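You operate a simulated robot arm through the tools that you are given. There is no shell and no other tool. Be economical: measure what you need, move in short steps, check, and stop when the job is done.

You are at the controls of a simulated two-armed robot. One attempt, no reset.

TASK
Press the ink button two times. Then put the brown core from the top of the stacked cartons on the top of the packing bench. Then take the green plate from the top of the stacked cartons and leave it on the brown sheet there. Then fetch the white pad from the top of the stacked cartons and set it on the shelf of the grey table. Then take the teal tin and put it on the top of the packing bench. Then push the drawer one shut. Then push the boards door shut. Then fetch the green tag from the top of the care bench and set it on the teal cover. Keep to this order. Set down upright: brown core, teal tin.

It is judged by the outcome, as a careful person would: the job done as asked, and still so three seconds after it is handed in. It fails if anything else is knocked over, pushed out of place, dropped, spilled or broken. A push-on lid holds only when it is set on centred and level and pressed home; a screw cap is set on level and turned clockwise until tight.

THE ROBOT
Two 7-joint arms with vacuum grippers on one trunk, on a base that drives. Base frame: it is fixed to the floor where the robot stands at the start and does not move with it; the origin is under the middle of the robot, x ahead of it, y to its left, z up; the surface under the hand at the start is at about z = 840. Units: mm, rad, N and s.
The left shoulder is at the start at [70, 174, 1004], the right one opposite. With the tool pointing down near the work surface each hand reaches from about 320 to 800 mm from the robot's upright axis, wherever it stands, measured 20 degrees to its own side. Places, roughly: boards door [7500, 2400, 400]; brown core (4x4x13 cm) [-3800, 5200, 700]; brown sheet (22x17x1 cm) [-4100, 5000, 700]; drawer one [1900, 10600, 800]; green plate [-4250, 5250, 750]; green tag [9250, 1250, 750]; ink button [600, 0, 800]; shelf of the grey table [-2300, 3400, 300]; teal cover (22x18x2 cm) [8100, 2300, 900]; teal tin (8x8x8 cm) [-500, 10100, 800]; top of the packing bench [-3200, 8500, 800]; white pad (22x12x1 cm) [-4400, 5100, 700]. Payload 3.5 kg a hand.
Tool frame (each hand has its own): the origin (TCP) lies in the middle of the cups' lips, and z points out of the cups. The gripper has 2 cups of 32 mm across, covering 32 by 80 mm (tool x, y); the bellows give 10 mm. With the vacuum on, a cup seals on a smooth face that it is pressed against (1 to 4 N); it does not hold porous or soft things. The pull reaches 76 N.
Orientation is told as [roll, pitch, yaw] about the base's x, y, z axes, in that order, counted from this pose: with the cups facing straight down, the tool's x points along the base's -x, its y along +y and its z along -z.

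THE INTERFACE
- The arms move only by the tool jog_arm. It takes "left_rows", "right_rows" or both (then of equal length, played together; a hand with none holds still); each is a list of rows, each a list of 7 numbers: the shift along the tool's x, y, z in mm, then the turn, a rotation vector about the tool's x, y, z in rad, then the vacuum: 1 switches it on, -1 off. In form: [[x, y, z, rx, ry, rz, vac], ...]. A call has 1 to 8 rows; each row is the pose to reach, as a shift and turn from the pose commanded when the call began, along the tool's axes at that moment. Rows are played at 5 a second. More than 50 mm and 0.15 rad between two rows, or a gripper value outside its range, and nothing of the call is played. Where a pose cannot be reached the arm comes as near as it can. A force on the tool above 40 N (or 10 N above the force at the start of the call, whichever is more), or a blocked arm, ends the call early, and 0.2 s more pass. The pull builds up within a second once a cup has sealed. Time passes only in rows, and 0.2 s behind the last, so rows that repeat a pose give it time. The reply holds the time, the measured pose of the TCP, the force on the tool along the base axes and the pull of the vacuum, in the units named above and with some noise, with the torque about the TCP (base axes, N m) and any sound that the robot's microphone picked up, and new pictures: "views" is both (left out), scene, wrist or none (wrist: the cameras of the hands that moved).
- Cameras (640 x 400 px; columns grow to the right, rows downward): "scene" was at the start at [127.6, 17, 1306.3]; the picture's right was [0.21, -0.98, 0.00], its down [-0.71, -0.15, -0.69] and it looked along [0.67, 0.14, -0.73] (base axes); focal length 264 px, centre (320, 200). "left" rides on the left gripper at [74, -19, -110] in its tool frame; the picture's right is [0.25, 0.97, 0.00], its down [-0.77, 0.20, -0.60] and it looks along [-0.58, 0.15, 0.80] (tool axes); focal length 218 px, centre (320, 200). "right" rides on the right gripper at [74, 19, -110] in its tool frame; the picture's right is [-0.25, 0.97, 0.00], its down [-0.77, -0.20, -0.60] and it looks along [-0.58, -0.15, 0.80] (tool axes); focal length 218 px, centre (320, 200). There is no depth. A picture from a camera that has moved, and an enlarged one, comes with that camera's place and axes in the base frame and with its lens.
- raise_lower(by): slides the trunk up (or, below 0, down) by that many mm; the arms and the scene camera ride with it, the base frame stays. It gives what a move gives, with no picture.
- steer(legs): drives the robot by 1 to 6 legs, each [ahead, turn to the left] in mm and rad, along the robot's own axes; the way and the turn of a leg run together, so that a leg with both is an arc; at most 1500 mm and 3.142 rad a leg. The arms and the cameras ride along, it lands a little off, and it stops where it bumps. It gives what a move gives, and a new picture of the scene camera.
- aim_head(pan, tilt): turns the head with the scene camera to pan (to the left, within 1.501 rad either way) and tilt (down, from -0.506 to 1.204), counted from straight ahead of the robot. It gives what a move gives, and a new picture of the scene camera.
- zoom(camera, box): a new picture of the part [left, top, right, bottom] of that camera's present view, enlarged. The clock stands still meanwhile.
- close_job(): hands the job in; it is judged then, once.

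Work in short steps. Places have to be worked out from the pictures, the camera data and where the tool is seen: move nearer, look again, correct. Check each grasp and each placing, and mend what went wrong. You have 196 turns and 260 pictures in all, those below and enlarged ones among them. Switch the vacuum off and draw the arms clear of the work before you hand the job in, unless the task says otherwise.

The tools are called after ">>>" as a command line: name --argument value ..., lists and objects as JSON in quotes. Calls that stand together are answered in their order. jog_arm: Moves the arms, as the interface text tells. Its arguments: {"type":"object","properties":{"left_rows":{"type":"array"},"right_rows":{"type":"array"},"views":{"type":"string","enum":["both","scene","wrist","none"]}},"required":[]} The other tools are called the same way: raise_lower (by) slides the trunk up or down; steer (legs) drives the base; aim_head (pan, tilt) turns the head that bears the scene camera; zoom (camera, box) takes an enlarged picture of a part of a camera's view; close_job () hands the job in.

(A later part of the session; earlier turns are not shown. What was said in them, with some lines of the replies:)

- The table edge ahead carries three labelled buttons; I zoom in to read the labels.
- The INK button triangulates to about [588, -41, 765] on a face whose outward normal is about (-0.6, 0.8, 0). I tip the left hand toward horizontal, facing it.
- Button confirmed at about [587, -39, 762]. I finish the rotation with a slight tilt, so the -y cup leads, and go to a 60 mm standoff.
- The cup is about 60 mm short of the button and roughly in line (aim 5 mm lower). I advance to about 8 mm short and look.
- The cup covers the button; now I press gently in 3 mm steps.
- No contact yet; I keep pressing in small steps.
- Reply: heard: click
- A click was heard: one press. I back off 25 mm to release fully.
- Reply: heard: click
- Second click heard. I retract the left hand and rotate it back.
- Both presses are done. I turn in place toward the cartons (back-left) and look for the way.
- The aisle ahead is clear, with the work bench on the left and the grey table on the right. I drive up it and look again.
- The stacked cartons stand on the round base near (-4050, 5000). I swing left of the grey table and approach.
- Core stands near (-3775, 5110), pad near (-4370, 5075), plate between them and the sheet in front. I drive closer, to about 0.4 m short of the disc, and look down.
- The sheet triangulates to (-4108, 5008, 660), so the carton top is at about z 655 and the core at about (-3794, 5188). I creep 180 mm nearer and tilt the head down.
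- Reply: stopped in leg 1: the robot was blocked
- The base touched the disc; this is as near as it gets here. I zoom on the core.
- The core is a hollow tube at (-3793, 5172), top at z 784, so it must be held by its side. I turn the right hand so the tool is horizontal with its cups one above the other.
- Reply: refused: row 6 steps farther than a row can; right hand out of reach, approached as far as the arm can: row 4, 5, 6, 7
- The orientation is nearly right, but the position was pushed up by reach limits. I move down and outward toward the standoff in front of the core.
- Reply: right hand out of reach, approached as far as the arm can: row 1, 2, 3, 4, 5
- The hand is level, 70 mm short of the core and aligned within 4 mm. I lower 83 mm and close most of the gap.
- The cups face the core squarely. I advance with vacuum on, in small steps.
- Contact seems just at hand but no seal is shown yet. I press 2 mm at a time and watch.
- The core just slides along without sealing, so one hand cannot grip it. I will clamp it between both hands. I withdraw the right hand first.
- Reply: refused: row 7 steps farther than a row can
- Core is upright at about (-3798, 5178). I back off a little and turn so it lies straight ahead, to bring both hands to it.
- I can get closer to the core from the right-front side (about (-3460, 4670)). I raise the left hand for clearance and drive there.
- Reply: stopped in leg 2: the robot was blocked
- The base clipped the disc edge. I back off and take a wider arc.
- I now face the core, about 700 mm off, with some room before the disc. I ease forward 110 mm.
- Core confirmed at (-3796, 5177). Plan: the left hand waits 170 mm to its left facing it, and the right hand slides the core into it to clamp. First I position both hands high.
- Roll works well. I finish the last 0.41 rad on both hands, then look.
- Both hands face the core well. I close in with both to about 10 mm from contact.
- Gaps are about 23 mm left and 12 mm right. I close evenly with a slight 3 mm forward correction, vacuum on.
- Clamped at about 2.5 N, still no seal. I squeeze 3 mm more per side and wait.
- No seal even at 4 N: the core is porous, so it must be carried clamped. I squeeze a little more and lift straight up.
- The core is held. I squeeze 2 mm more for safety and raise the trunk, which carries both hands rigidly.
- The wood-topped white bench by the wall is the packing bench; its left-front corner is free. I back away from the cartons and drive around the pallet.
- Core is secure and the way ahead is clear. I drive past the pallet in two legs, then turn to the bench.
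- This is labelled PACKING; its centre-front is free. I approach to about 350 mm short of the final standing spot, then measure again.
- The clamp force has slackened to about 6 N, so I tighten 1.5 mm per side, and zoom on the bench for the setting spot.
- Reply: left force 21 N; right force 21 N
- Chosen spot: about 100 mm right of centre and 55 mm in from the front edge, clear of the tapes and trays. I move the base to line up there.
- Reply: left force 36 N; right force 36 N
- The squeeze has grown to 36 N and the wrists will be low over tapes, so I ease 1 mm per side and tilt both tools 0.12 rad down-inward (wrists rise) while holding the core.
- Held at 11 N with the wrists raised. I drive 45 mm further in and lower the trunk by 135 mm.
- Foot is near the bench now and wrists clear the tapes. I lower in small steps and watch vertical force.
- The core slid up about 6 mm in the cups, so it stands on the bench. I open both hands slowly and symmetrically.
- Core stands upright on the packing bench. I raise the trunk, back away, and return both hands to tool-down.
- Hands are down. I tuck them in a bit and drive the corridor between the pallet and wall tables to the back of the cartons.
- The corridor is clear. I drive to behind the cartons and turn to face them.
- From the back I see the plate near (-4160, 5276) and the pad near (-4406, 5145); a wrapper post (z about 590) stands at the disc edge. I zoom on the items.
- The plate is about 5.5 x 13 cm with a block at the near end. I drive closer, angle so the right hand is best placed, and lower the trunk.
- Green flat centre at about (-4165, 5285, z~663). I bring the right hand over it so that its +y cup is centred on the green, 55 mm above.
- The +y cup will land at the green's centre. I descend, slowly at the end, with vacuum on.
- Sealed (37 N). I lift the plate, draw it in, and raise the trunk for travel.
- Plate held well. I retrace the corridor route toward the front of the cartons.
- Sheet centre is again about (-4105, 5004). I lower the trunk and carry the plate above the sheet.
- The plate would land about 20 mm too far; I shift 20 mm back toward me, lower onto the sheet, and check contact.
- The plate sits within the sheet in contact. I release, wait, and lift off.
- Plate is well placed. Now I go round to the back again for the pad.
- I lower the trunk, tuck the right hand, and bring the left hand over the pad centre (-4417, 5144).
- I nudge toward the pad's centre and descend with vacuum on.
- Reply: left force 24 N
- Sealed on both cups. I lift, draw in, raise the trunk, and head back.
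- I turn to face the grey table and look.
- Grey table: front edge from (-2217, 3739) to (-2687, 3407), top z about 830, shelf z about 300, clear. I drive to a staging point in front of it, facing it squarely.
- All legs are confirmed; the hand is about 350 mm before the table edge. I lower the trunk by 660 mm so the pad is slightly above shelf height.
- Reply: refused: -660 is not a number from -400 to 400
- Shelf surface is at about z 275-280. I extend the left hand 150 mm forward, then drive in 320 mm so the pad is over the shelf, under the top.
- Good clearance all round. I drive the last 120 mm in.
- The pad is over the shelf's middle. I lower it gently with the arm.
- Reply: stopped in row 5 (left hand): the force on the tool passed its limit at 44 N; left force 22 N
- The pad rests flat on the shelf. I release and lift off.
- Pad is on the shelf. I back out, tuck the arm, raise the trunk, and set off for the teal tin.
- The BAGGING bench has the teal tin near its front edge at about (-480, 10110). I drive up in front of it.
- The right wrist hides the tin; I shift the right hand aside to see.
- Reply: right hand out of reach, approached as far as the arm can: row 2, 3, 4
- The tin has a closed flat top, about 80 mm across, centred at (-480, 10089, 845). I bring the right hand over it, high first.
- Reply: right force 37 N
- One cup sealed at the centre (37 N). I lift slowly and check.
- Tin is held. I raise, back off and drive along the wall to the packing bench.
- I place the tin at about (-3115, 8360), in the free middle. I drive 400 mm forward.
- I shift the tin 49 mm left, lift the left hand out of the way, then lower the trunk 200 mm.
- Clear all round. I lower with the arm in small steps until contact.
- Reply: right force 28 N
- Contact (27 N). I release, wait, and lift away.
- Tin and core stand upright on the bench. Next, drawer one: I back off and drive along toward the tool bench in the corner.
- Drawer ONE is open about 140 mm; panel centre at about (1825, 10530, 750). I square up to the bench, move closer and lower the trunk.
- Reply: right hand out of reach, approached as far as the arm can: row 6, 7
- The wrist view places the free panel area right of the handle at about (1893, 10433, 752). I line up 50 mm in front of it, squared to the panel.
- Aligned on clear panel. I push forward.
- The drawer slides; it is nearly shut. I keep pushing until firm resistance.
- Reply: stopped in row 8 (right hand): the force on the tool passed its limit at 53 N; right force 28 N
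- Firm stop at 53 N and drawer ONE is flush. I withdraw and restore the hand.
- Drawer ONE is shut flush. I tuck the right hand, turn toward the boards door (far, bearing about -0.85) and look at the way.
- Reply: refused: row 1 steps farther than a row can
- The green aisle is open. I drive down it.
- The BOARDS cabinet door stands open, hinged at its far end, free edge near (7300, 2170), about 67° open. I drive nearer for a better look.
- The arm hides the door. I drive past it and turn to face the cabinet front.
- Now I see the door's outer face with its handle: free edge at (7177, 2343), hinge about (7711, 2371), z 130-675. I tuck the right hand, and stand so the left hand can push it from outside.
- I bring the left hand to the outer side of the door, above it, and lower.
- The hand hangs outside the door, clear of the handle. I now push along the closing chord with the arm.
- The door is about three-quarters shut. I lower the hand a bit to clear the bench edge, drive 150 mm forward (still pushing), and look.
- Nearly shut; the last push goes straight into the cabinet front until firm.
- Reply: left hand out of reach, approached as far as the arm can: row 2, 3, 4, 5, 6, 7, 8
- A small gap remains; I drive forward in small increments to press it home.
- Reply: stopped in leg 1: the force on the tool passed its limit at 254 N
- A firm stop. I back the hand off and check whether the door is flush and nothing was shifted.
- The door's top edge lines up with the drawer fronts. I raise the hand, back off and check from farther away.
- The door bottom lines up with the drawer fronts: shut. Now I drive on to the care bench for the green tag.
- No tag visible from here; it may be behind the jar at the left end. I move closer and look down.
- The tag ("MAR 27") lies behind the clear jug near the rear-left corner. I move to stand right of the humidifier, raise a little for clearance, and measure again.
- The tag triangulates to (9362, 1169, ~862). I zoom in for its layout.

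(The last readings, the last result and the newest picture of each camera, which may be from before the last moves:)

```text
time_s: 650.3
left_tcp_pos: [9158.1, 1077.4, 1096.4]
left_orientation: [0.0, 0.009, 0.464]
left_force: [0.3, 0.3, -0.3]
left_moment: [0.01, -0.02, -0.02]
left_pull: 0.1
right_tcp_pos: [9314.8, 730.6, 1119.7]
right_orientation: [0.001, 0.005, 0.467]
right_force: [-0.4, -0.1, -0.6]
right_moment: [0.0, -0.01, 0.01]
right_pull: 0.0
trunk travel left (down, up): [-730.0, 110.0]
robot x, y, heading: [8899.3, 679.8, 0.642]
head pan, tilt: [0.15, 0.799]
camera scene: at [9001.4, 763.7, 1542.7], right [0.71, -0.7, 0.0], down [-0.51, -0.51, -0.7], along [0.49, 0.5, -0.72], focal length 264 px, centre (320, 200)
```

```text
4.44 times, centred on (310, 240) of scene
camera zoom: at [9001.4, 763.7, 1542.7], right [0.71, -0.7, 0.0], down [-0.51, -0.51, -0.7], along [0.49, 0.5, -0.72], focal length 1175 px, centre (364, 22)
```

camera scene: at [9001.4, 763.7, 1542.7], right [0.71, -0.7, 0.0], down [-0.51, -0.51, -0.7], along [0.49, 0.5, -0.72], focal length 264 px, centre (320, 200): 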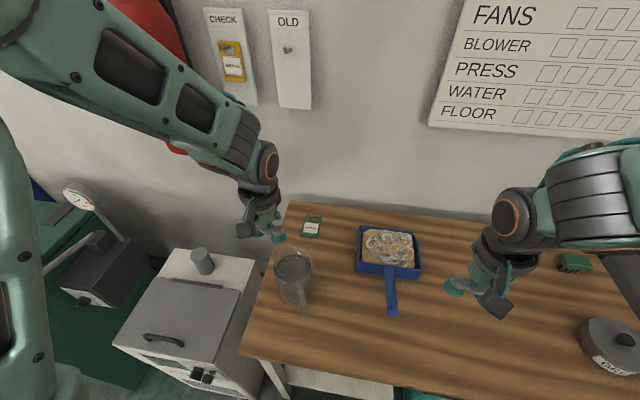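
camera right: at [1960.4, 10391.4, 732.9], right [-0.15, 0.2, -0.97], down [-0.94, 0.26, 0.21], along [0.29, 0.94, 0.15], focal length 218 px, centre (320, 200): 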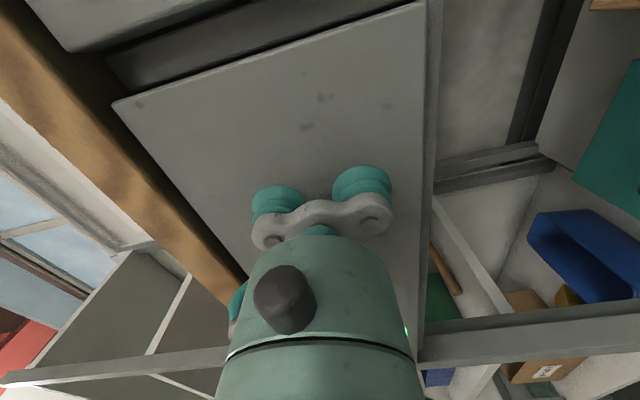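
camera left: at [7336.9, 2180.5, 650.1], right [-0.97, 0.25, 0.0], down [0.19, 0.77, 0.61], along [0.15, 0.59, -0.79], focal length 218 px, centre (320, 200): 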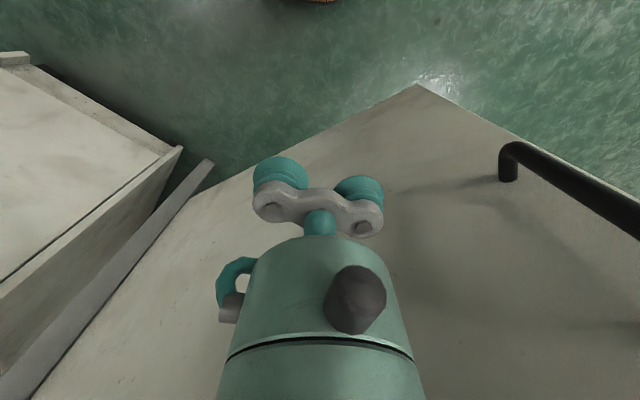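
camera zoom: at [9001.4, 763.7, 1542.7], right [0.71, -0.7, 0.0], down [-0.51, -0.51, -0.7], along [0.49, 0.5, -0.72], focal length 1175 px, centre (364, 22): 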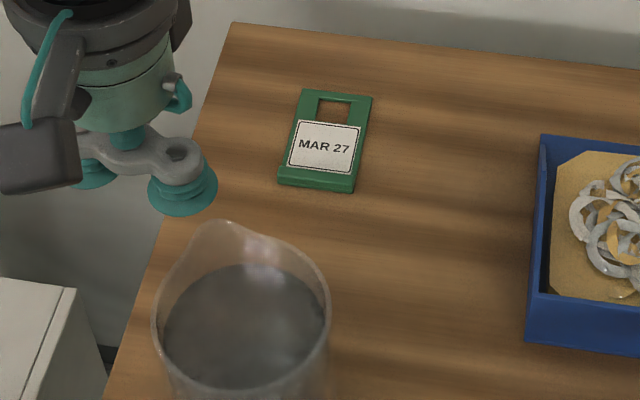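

Solid part of the tag centres at (9350, 1163). I place the left hand above so its +y cup lands there, then lower the trunk.

>>> jog_arm --left_rows '[[-42, -7, 0, 0, 0, 0, -1], [-84, -13, 0, 0, 0, 0, -1], [-126, -20, 0, 0, 0, 0, -1], [-168, -26, 0, 0, 0, 0, -1], [-210, -33, 0, 0, 0, 0, -1]]' --views "none"

>>> raise_lower --by -150

>>> jog_arm --left_rows '[[0, 0, 10, 0, 0, 0, -1]]' --views "both"

```text
time_s: 651.5
left_tcp_pos: [9364.9, 1144.4, 1089.7]
left_orientation: [-0.001, 0.014, 0.465]
left_force: [1.1, -0.2, 0.0]
left_moment: [-0.01, -0.01, -0.03]
left_pull: 0.1
right_tcp_pos: [9318.9, 731.0, 1118.5]
right_orientation: [0.002, 0.01, 0.468]
right_force: [-0.4, 0.2, 0.5]
right_moment: [0.0, 0.03, 0.03]
right_pull: 0.0
trunk travel left (down, up): [-730.0, 110.0]
robot x, y, heading: [8895.0, 674.9, 0.641]
head pan, tilt: [0.15, 0.799]
```

```text
time_s: 653.2
left_tcp_pos: [9362.2, 1145.2, 940.4]
left_orientation: [0.0, 0.015, 0.465]
left_force: [0.5, -0.4, 0.8]
left_moment: [0.0, -0.02, 0.01]
left_pull: 0.1
right_tcp_pos: [9316.5, 731.2, 968.9]
right_orientation: [0.0, 0.008, 0.468]
right_force: [0.2, 0.2, -0.1]
right_moment: [-0.01, 0.01, -0.04]
right_pull: 0.1
trunk travel left (down, up): [-580.0, 260.0]
robot x, y, heading: [8900.3, 680.1, 0.645]
head pan, tilt: [0.15, 0.799]
```

```text
time_s: 653.6
left_tcp_pos: [9362.3, 1144.0, 930.5]
left_orientation: [0.0, 0.013, 0.463]
left_force: [-0.5, 0.0, 0.1]
left_moment: [0.0, -0.04, -0.01]
left_pull: 0.0
right_tcp_pos: [9316.7, 732.3, 969.0]
right_orientation: [0.001, 0.009, 0.469]
right_force: [1.1, 0.3, 0.3]
right_moment: [0.0, 0.0, 0.04]
right_pull: 0.0
trunk travel left (down, up): [-580.0, 260.0]
robot x, y, heading: [8898.7, 677.4, 0.642]
head pan, tilt: [0.15, 0.799]
camera scene: at [9002.1, 765.6, 1392.5], right [0.71, -0.7, 0.0], down [-0.51, -0.51, -0.69], along [0.48, 0.5, -0.72], focal length 264 px, centre (320, 200)
camera left: at [9307.1, 1094.4, 1040.8], right [-0.66, 0.75, 0.0], down [0.61, 0.53, 0.59], along [0.44, 0.39, -0.8], focal length 218 px, centre (320, 200)
```

scene: 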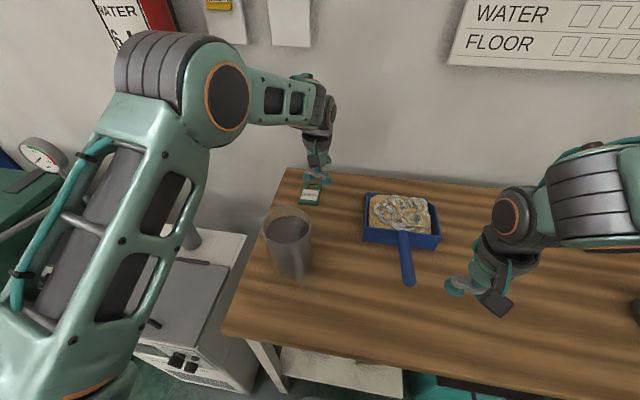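
left: 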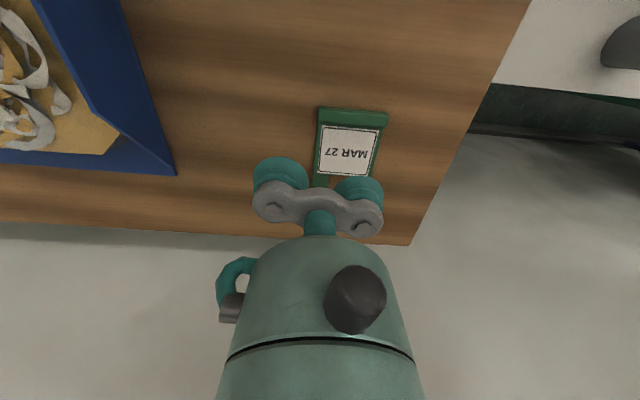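

The +y cup is right above the label's centre. I descend with vacuum on.

>>> jog_arm --left_rows '[[0, 0, 25, 0, 0, 0, 1], [0, 0, 48, 0, 0, 0, 1], [0, 0, 56, 0, 0, 0, 1], [0, 0, 61, 0, 0, 0, 1], [0, 0, 65, 0, 0, 0, 1], [0, 0, 68, 0, 0, 0, 1], [0, 0, 68, 0, 0, 0, 1]]' --views "wrist"

```text
time_s: 655.2
left_tcp_pos: [9361.9, 1143.4, 862.8]
left_orientation: [0.0, 0.014, 0.466]
left_force: [-1.7, -1.7, 3.0]
left_moment: [0.66, 0.08, 0.04]
left_pull: 37.0
right_tcp_pos: [9316.4, 731.2, 968.7]
right_orientation: [0.0, 0.008, 0.467]
right_force: [0.1, 0.2, 0.6]
right_moment: [-0.01, 0.01, 0.01]
right_pull: 0.1
trunk travel left (down, up): [-580.0, 260.0]
robot x, y, heading: [8896.0, 674.7, 0.644]
head pan, tilt: [0.15, 0.799]
camera left: at [9305.2, 1093.1, 973.2], right [-0.66, 0.75, 0.0], down [0.61, 0.53, 0.59], along [0.44, 0.39, -0.8], focal length 218 px, centre (320, 200)
```

left: 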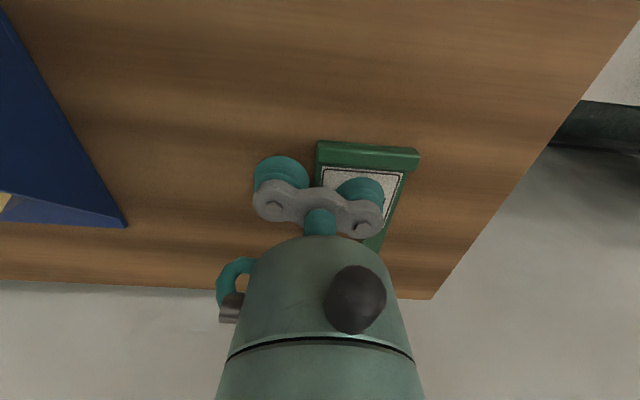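

Tag sealed (37 N). I lift, raise the trunk, back out, and drive to the DUST machine where the teal cover is.

>>> jog_arm --left_rows '[[0, 0, -10, 0, 0, 0, 1], [0, 0, -40, 0, 0, 0, 1], [0, 0, -70, 0, 0, 0, 1], [30, 0, -90, 0, 0, 0, 1]]' --views "none"

>>> raise_lower --by 150

>>> aim_head --pan 0.0 --tilt 0.75

>>> steer --legs '[[-750, 0], [0, 1.57], [1450, 0], [170, 0], [0, -1.57]]'

```text
time_s: 656.2
left_tcp_pos: [9333.3, 1127.7, 954.2]
left_orientation: [0.0, 0.013, 0.465]
left_force: [-0.3, -0.5, -0.9]
left_moment: [0.76, 0.37, 0.01]
left_pull: 37.9
right_tcp_pos: [9315.5, 730.1, 968.0]
right_orientation: [0.002, 0.006, 0.466]
right_force: [0.5, -0.2, 0.0]
right_moment: [0.04, -0.03, 0.0]
right_pull: 0.0
trunk travel left (down, up): [-580.0, 260.0]
robot x, y, heading: [8896.3, 680.2, 0.639]
head pan, tilt: [0.15, 0.799]
```

```text
time_s: 658.0
left_tcp_pos: [9335.1, 1129.2, 1103.0]
left_orientation: [-0.001, 0.015, 0.463]
left_force: [0.1, 0.0, 0.8]
left_moment: [0.76, 0.35, -0.01]
left_pull: 37.0
right_tcp_pos: [9316.6, 732.5, 1117.0]
right_orientation: [0.0, 0.009, 0.467]
right_force: [-0.6, 0.4, -1.0]
right_moment: [0.02, -0.03, 0.03]
right_pull: 0.1
trunk travel left (down, up): [-730.0, 110.0]
robot x, y, heading: [8899.6, 679.6, 0.652]
head pan, tilt: [0.15, 0.799]
```

```text
time_s: 658.7
left_tcp_pos: [9335.8, 1129.7, 1102.9]
left_orientation: [0.001, 0.015, 0.463]
left_force: [-0.4, -0.1, 0.0]
left_moment: [0.73, 0.35, -0.02]
left_pull: 38.2
right_tcp_pos: [9316.5, 731.3, 1117.8]
right_orientation: [0.001, 0.009, 0.467]
right_force: [-0.3, 0.1, -0.2]
right_moment: [0.0, 0.0, 0.01]
right_pull: 0.0
trunk travel left (down, up): [-730.0, 110.0]
robot x, y, heading: [8899.0, 681.4, 0.647]
head pan, tilt: [0.0, 0.75]
camera scene: at [9012.5, 757.3, 1546.4], right [0.6, -0.8, 0.0], down [-0.55, -0.41, -0.73], along [0.58, 0.44, -0.69], focal length 264 px, centre (320, 200)
```

scene: 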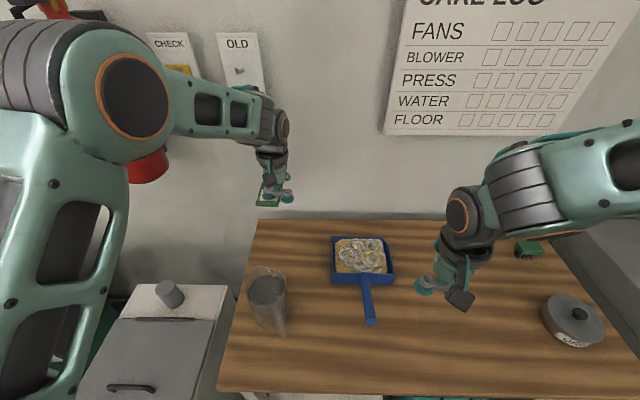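

```text
time_s: 678.3
left_tcp_pos: [7751.5, 1968.6, 1103.5]
left_orientation: [0.0, 0.011, 0.462]
left_force: [-0.1, 0.3, -0.7]
left_moment: [0.66, 0.31, 0.1]
left_pull: 37.8
right_tcp_pos: [7733.7, 1571.2, 1117.5]
right_orientation: [0.0, 0.007, 0.465]
right_force: [0.2, 1.1, -0.1]
right_moment: [0.01, 0.02, 0.02]
right_pull: 0.1
trunk travel left (down, up): [-730.0, 110.0]
robot x, y, heading: [7318.0, 1517.3, 0.64]
head pan, tilt: [0.0, 0.75]
camera scene: at [7420.8, 1598.3, 1541.4], right [0.6, -0.8, 0.0], down [-0.55, -0.41, -0.73], along [0.59, 0.44, -0.68], focal length 264 px, centre (320, 200)
```

scene: 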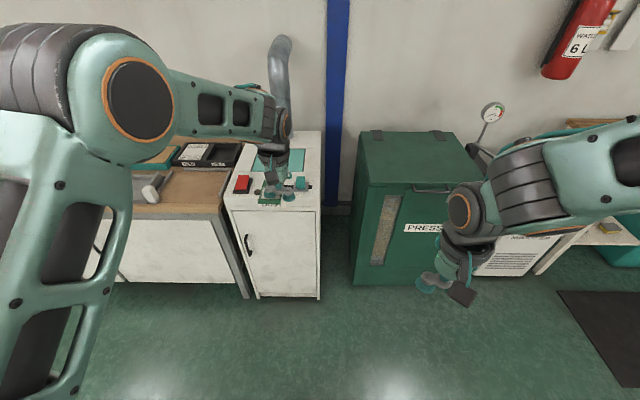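

>>> zoom --camera "scene" --box '[210, 110, 350, 220]'

```text
3.64 times, centred on (280, 165) of scene
camera zoom: at [7420.8, 1598.3, 1541.4], right [0.6, -0.8, 0.0], down [-0.55, -0.41, -0.73], along [0.59, 0.44, -0.68], focal length 962 px, centre (466, 327)
```

zoom: 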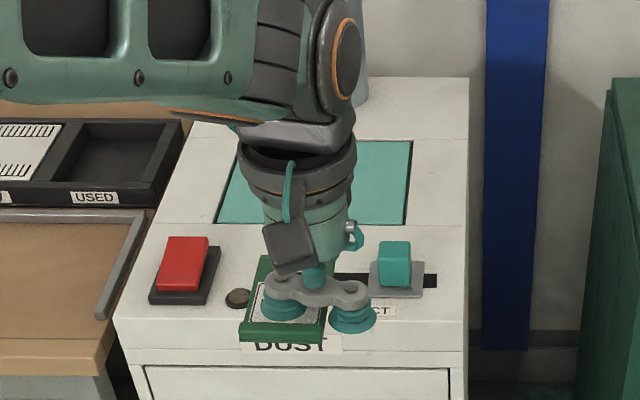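

The cover (teal panel on the DUST machine) centres at about (8065, 2303, 893). I tuck the right hand back and drive 420 mm forward, then shift left.

>>> jog_arm --right_rows '[[40, 0, 0, 0, 0, 0, -1], [80, 0, 0, 0, 0, 0, -1], [110, 0, 0, 0, 0, 0, -1]]' --views "none"

>>> steer --legs '[[420, 0]]'

>>> jog_arm --left_rows '[[5, 20, 0, 0, 0, 0, 1], [10, 40, 0, 0, 0, 0, 1], [10, 58, 0, 0, 0, 0, 1]]' --views "wrist"

>>> zoom --camera "scene" --box '[200, 140, 380, 270]'

```text
time_s: 679.1
left_tcp_pos: [7751.2, 1967.5, 1102.2]
left_orientation: [0.0, 0.011, 0.461]
left_force: [-0.5, -1.2, -0.3]
left_moment: [0.69, 0.32, 0.01]
left_pull: 38.3
right_tcp_pos: [7672.0, 1567.4, 1137.8]
right_orientation: [0.001, 0.008, 0.463]
right_force: [0.4, 0.3, -0.1]
right_moment: [0.01, 0.0, 0.0]
right_pull: 0.0
right hand out of reach, approached as far as the arm can: row 2, 3
trunk travel left (down, up): [-730.0, 110.0]
robot x, y, heading: [7315.1, 1518.4, 0.64]
head pan, tilt: [0.0, 0.75]
```

```text
time_s: 681.7
left_tcp_pos: [8088.3, 2220.7, 1102.4]
left_orientation: [0.001, 0.012, 0.464]
left_force: [-0.2, 1.1, 0.2]
left_moment: [0.65, 0.31, 0.07]
left_pull: 38.2
right_tcp_pos: [8010.1, 1819.6, 1138.0]
right_orientation: [0.0, 0.006, 0.465]
right_force: [-0.3, -0.2, 0.9]
right_moment: [0.01, -0.03, -0.02]
right_pull: 0.0
trunk travel left (down, up): [-730.0, 110.0]
robot x, y, heading: [7651.5, 1773.2, 0.645]
head pan, tilt: [0.0, 0.75]
camera scene: at [7757.1, 1849.7, 1541.6], right [0.6, -0.8, 0.0], down [-0.55, -0.41, -0.73], along [0.59, 0.44, -0.68], focal length 264 px, centre (320, 200)
```

scene: 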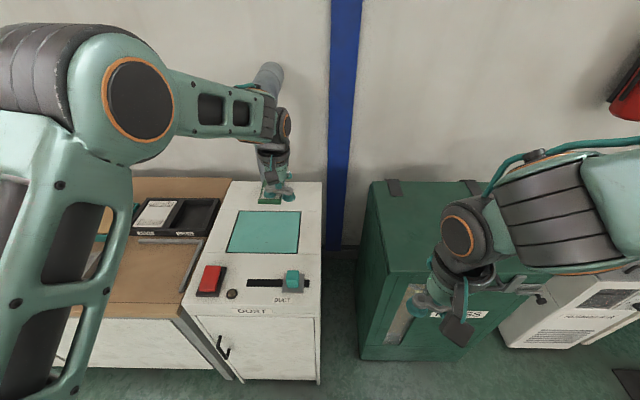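

```text
time_s: 682.5
left_tcp_pos: [8055.0, 2269.3, 1101.1]
left_orientation: [-0.002, 0.014, 0.463]
left_force: [-1.4, 0.1, 0.0]
left_moment: [0.64, 0.34, 0.03]
left_pull: 38.1
right_tcp_pos: [8011.2, 1819.5, 1137.9]
right_orientation: [-0.003, 0.009, 0.467]
right_force: [0.4, 0.4, 0.9]
right_moment: [-0.03, 0.02, 0.0]
right_pull: 0.1
trunk travel left (down, up): [-730.0, 110.0]
robot x, y, heading: [7651.2, 1772.1, 0.638]
head pan, tilt: [0.0, 0.75]
camera left: at [7998.3, 2220.1, 1211.7], right [-0.66, 0.75, 0.0], down [0.61, 0.53, 0.59], along [0.45, 0.39, -0.8], focal length 218 px, centre (320, 200)
```

left: 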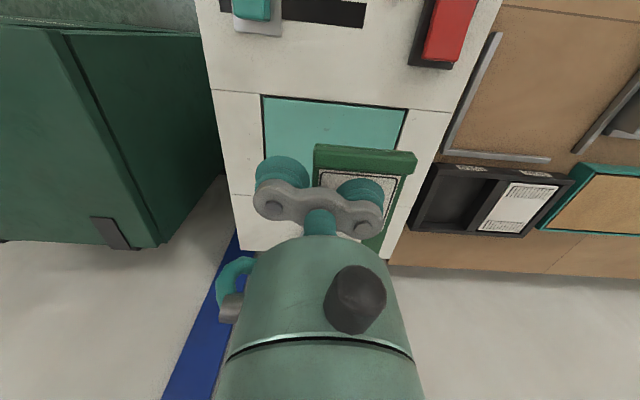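

```text
3.08 times, centred on (290, 205) of scene
camera zoom: at [7758.5, 1851.3, 1541.3], right [0.6, -0.8, 0.0], down [-0.55, -0.41, -0.73], along [0.59, 0.44, -0.68], focal length 814 px, centre (412, 185)
```

zoom: 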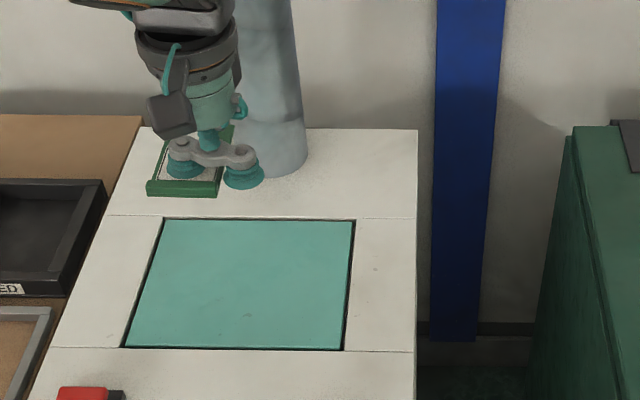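

Cover's near edge midpoint is (8043, 2287), z about 863. I move 52 mm further in so the tag lands well inside the cover, and lower the trunk 150 mm.

>>> jog_arm --left_rows '[[-25, 4, 0, 0, 0, 0, 1], [-51, 8, 0, 0, 0, 0, 1]]' --views "none"

>>> raise_lower --by -150

>>> jog_arm --left_rows '[[0, 0, 20, 0, 0, 0, 1], [0, 0, 40, 0, 0, 0, 1]]' --views "wrist"

>>> zoom --camera "scene" --box '[200, 140, 380, 270]'

```text
time_s: 683.1
left_tcp_pos: [8096.8, 2301.0, 1099.3]
left_orientation: [-0.001, 0.014, 0.466]
left_force: [0.5, 0.5, 0.5]
left_moment: [0.64, 0.37, 0.02]
left_pull: 37.5
right_tcp_pos: [8012.0, 1821.0, 1138.3]
right_orientation: [-0.001, 0.01, 0.465]
right_force: [0.2, -0.3, -0.4]
right_moment: [-0.01, -0.01, 0.0]
right_pull: 0.0
trunk travel left (down, up): [-730.0, 110.0]
robot x, y, heading: [7652.8, 1766.0, 0.643]
head pan, tilt: [0.0, 0.75]
```

```text
time_s: 684.8
left_tcp_pos: [8095.3, 2299.1, 952.4]
left_orientation: [-0.004, 0.013, 0.464]
left_force: [0.5, 0.2, -0.4]
left_moment: [0.63, 0.31, 0.02]
left_pull: 37.5
right_tcp_pos: [8009.7, 1820.3, 989.2]
right_orientation: [-0.002, 0.007, 0.467]
right_force: [0.2, -0.1, 0.1]
right_moment: [0.01, 0.0, -0.01]
right_pull: 0.1
trunk travel left (down, up): [-580.0, 260.0]
robot x, y, heading: [7650.8, 1769.5, 0.645]
head pan, tilt: [0.0, 0.75]
```

```text
time_s: 685.4
left_tcp_pos: [8095.8, 2299.0, 911.2]
left_orientation: [-0.001, 0.013, 0.463]
left_force: [0.5, 0.7, -0.8]
left_moment: [0.65, 0.33, 0.02]
left_pull: 37.7
right_tcp_pos: [8011.0, 1821.4, 987.9]
right_orientation: [0.0, 0.008, 0.467]
right_force: [0.3, -0.1, 0.4]
right_moment: [0.0, 0.0, 0.03]
right_pull: 0.1
trunk travel left (down, up): [-580.0, 260.0]
robot x, y, heading: [7652.6, 1769.2, 0.639]
head pan, tilt: [0.0, 0.75]
camera left: at [8039.1, 2250.2, 1021.8], right [-0.66, 0.75, 0.0], down [0.61, 0.53, 0.59], along [0.45, 0.39, -0.8], focal length 218 px, centre (320, 200)
```

left: 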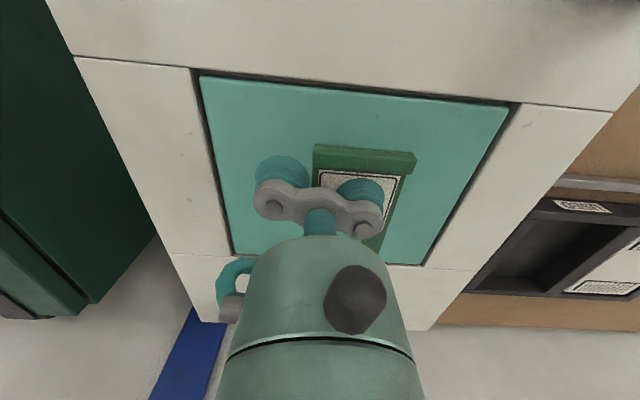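

```text
3.08 times, centred on (290, 205) of scene
camera zoom: at [7758.1, 1850.6, 1391.4], right [0.6, -0.8, 0.0], down [-0.55, -0.41, -0.73], along [0.59, 0.44, -0.68], focal length 814 px, centre (412, 185)
```

zoom: 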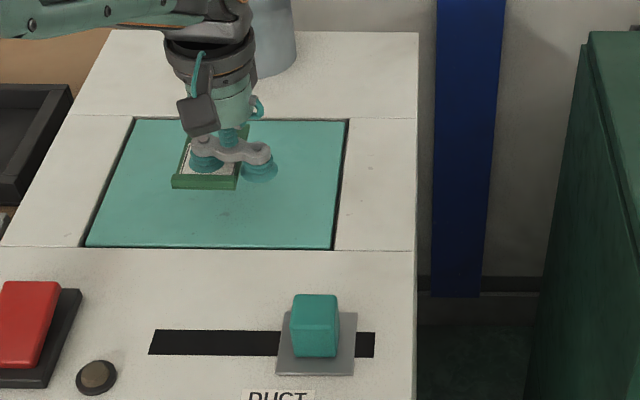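

The tag is well inside the cover's outline. I lower the last bit in small steps until contact.

>>> jog_arm --left_rows '[[0, 0, 15, 0, 0, 0, 1], [0, 0, 25, 0, 0, 0, 1], [0, 0, 30, 0, 0, 0, 1], [0, 0, 33, 0, 0, 0, 1], [0, 0, 36, 0, 0, 0, 1]]' --views "wrist"

```text
time_s: 686.6
left_tcp_pos: [8094.9, 2297.8, 876.2]
left_orientation: [0.001, 0.013, 0.464]
left_force: [0.1, 0.0, 0.1]
left_moment: [0.62, 0.33, 0.03]
left_pull: 37.9
right_tcp_pos: [8010.0, 1820.3, 988.3]
right_orientation: [-0.002, 0.008, 0.466]
right_force: [0.4, 0.0, -0.9]
right_moment: [0.0, 0.0, 0.02]
right_pull: 0.0
trunk travel left (down, up): [-580.0, 260.0]
robot x, y, heading: [7646.9, 1767.1, 0.645]
head pan, tilt: [0.0, 0.75]
camera left: at [8038.8, 2249.4, 985.7], right [-0.66, 0.75, 0.0], down [0.61, 0.53, 0.59], along [0.45, 0.39, -0.8], focal length 218 px, centre (320, 200)
```

left: 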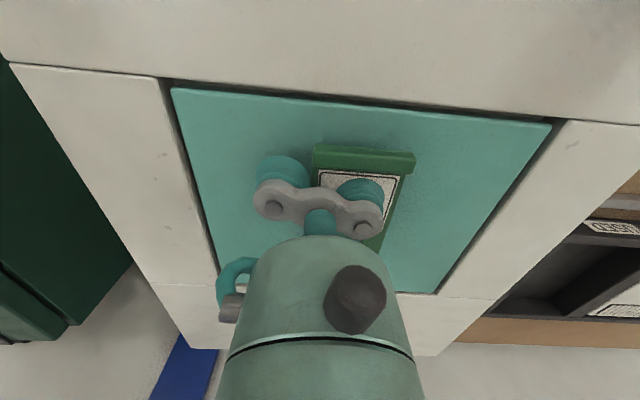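

>>> jog_arm --left_rows '[[0, 0, 4, 0, 0, 0, 1], [0, 0, 8, 0, 0, 0, 1], [0, 0, 11, 0, 0, 0, 1], [0, 0, 14, 0, 0, 0, 1], [0, 0, 17, 0, 0, 0, 1]]' --views "none"

```text
time_s: 687.8
left_tcp_pos: [8096.0, 2296.7, 860.9]
left_orientation: [0.0, 0.008, 0.464]
left_force: [2.7, 0.8, 10.4]
left_moment: [0.48, 0.13, 0.01]
left_pull: 38.5
right_tcp_pos: [8008.9, 1818.6, 988.8]
right_orientation: [-0.002, 0.007, 0.465]
right_force: [-0.3, -0.5, -0.4]
right_moment: [-0.01, -0.01, -0.04]
right_pull: 0.2
trunk travel left (down, up): [-580.0, 260.0]
robot x, y, heading: [7653.7, 1775.1, 0.641]
head pan, tilt: [0.0, 0.75]
```

Contact at 10 N. I release, wait, and lift clear.

>>> jog_arm --left_rows '[[0, 0, -2, 0, 0, 0, -1], [0, 0, -2, 0, 0, 0, -1], [0, 0, -2, 0, 0, 0, -1], [0, 0, -2, 0, 0, 0, -1], [0, 0, -12, 0, 0, 0, -1], [0, 0, -40, 0, 0, 0, -1], [0, 0, -80, 0, 0, 0, -1], [30, 0, -110, 0, 0, 0, -1]]' --views "none"

>>> raise_lower --by 120

>>> steer --legs '[[-400, 0]]'

>>> zoom --camera "scene" --box '[180, 110, 340, 230]'

```text
time_s: 689.6
left_tcp_pos: [8065.9, 2285.4, 969.3]
left_orientation: [0.001, 0.011, 0.461]
left_force: [-0.3, -0.3, 0.0]
left_moment: [0.03, -0.06, 0.05]
left_pull: 0.1
right_tcp_pos: [8010.0, 1819.2, 988.2]
right_orientation: [0.0, 0.007, 0.465]
right_force: [-0.6, -0.4, 0.1]
right_moment: [0.04, -0.01, -0.01]
right_pull: 0.0
trunk travel left (down, up): [-580.0, 260.0]
robot x, y, heading: [7653.9, 1770.4, 0.642]
head pan, tilt: [0.0, 0.75]
```

```text
time_s: 691.1
left_tcp_pos: [8069.5, 2286.7, 1088.2]
left_orientation: [-0.002, 0.012, 0.465]
left_force: [0.4, 0.1, -0.3]
left_moment: [-0.02, -0.02, 0.0]
left_pull: 0.0
right_tcp_pos: [8010.4, 1820.1, 1108.3]
right_orientation: [-0.002, 0.008, 0.467]
right_force: [-0.2, 0.0, -0.4]
right_moment: [0.02, 0.03, -0.01]
right_pull: 0.1
trunk travel left (down, up): [-700.0, 140.0]
robot x, y, heading: [7650.1, 1771.1, 0.641]
head pan, tilt: [0.0, 0.75]
```

```text
time_s: 693.6
left_tcp_pos: [7749.4, 2046.6, 1088.6]
left_orientation: [0.0, 0.013, 0.462]
left_force: [0.0, -0.9, 0.1]
left_moment: [-0.04, 0.03, 0.0]
left_pull: 0.0
right_tcp_pos: [7690.5, 1582.1, 1108.9]
right_orientation: [-0.003, 0.008, 0.466]
right_force: [-0.3, -0.8, 0.4]
right_moment: [-0.01, 0.01, -0.02]
right_pull: 0.0
trunk travel left (down, up): [-700.0, 140.0]
robot x, y, heading: [7333.9, 1531.0, 0.643]
head pan, tilt: [0.0, 0.75]
camera scene: at [7438.7, 1611.7, 1511.3], right [0.6, -0.8, 0.0], down [-0.55, -0.41, -0.73], along [0.59, 0.44, -0.68], focal length 264 px, centre (320, 200)
```

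scene: 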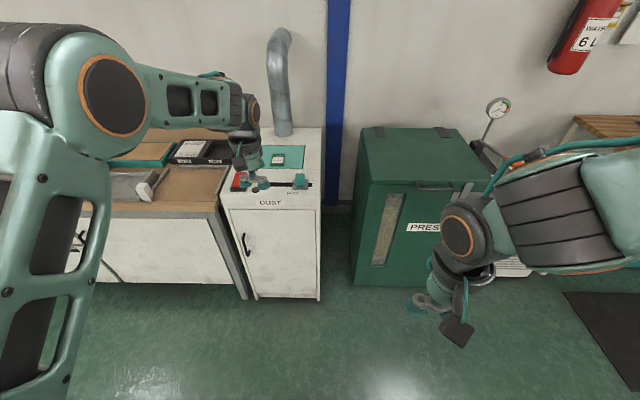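

```text
3.33 times, centred on (260, 170) of scene
camera zoom: at [7438.7, 1611.7, 1511.3], right [0.6, -0.8, 0.0], down [-0.55, -0.41, -0.73], along [0.59, 0.44, -0.68], focal length 881 px, centre (520, 300)
```

zoom: 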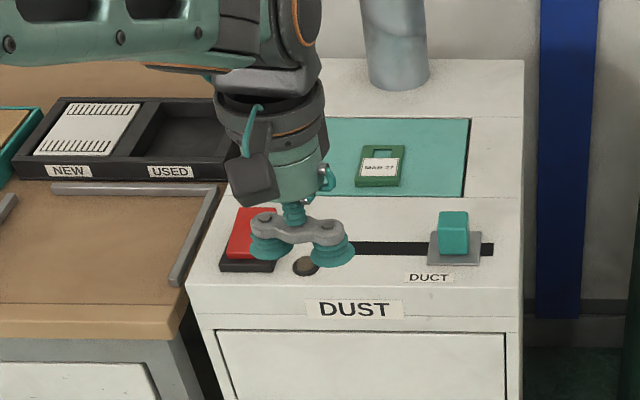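

Tag lies on the cover. One last check that the boards door is still flush.

>>> zoom --camera "scene" --box '[50, 180, 260, 310]'

```text
3.05 times, centred on (155, 245) of scene
camera zoom: at [7438.7, 1611.7, 1511.3], right [0.6, -0.8, 0.0], down [-0.55, -0.41, -0.73], along [0.59, 0.44, -0.68], focal length 806 px, centre (823, 63)
```

zoom: 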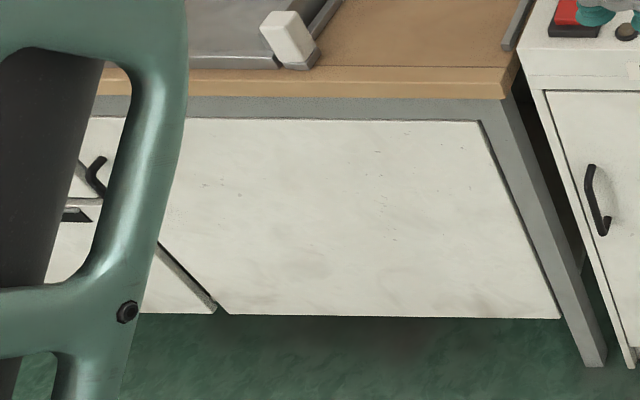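

The door sits flush beside the drawers. The vacuum is off and both arms are clear, so I hand the job in.

>>> close_job

```text
The job is handed in.
```

I finished all eight steps in the order asked and handed the job in; I have not seen the verdict.

- **Ink button:** pressed twice, with a click heard each time.
- **Brown core:** standing upright on the packing bench. The suction would not hold it, so I carried it clamped between both hands.
- **Green plate:** lying on the brown sheet on the cartons.
- **White pad:** on the shelf of the grey table.
- **Teal tin:** standing upright on the packing bench.
- **Drawer one:** pushed home until it stopped firmly, and level with the drawer beside it.
- **Boards door:** shut. The last push hit hard, with a 254 N spike on the tool. Afterwards the door looked level with the drawers beside it, and nothing on the bench looked moved.
- **Green tag:** on the teal cover on top of the DUST machine.

The base bumped the disc under the cartons twice while I was lining up on the core. The goods on the cartons looked in place afterwards.
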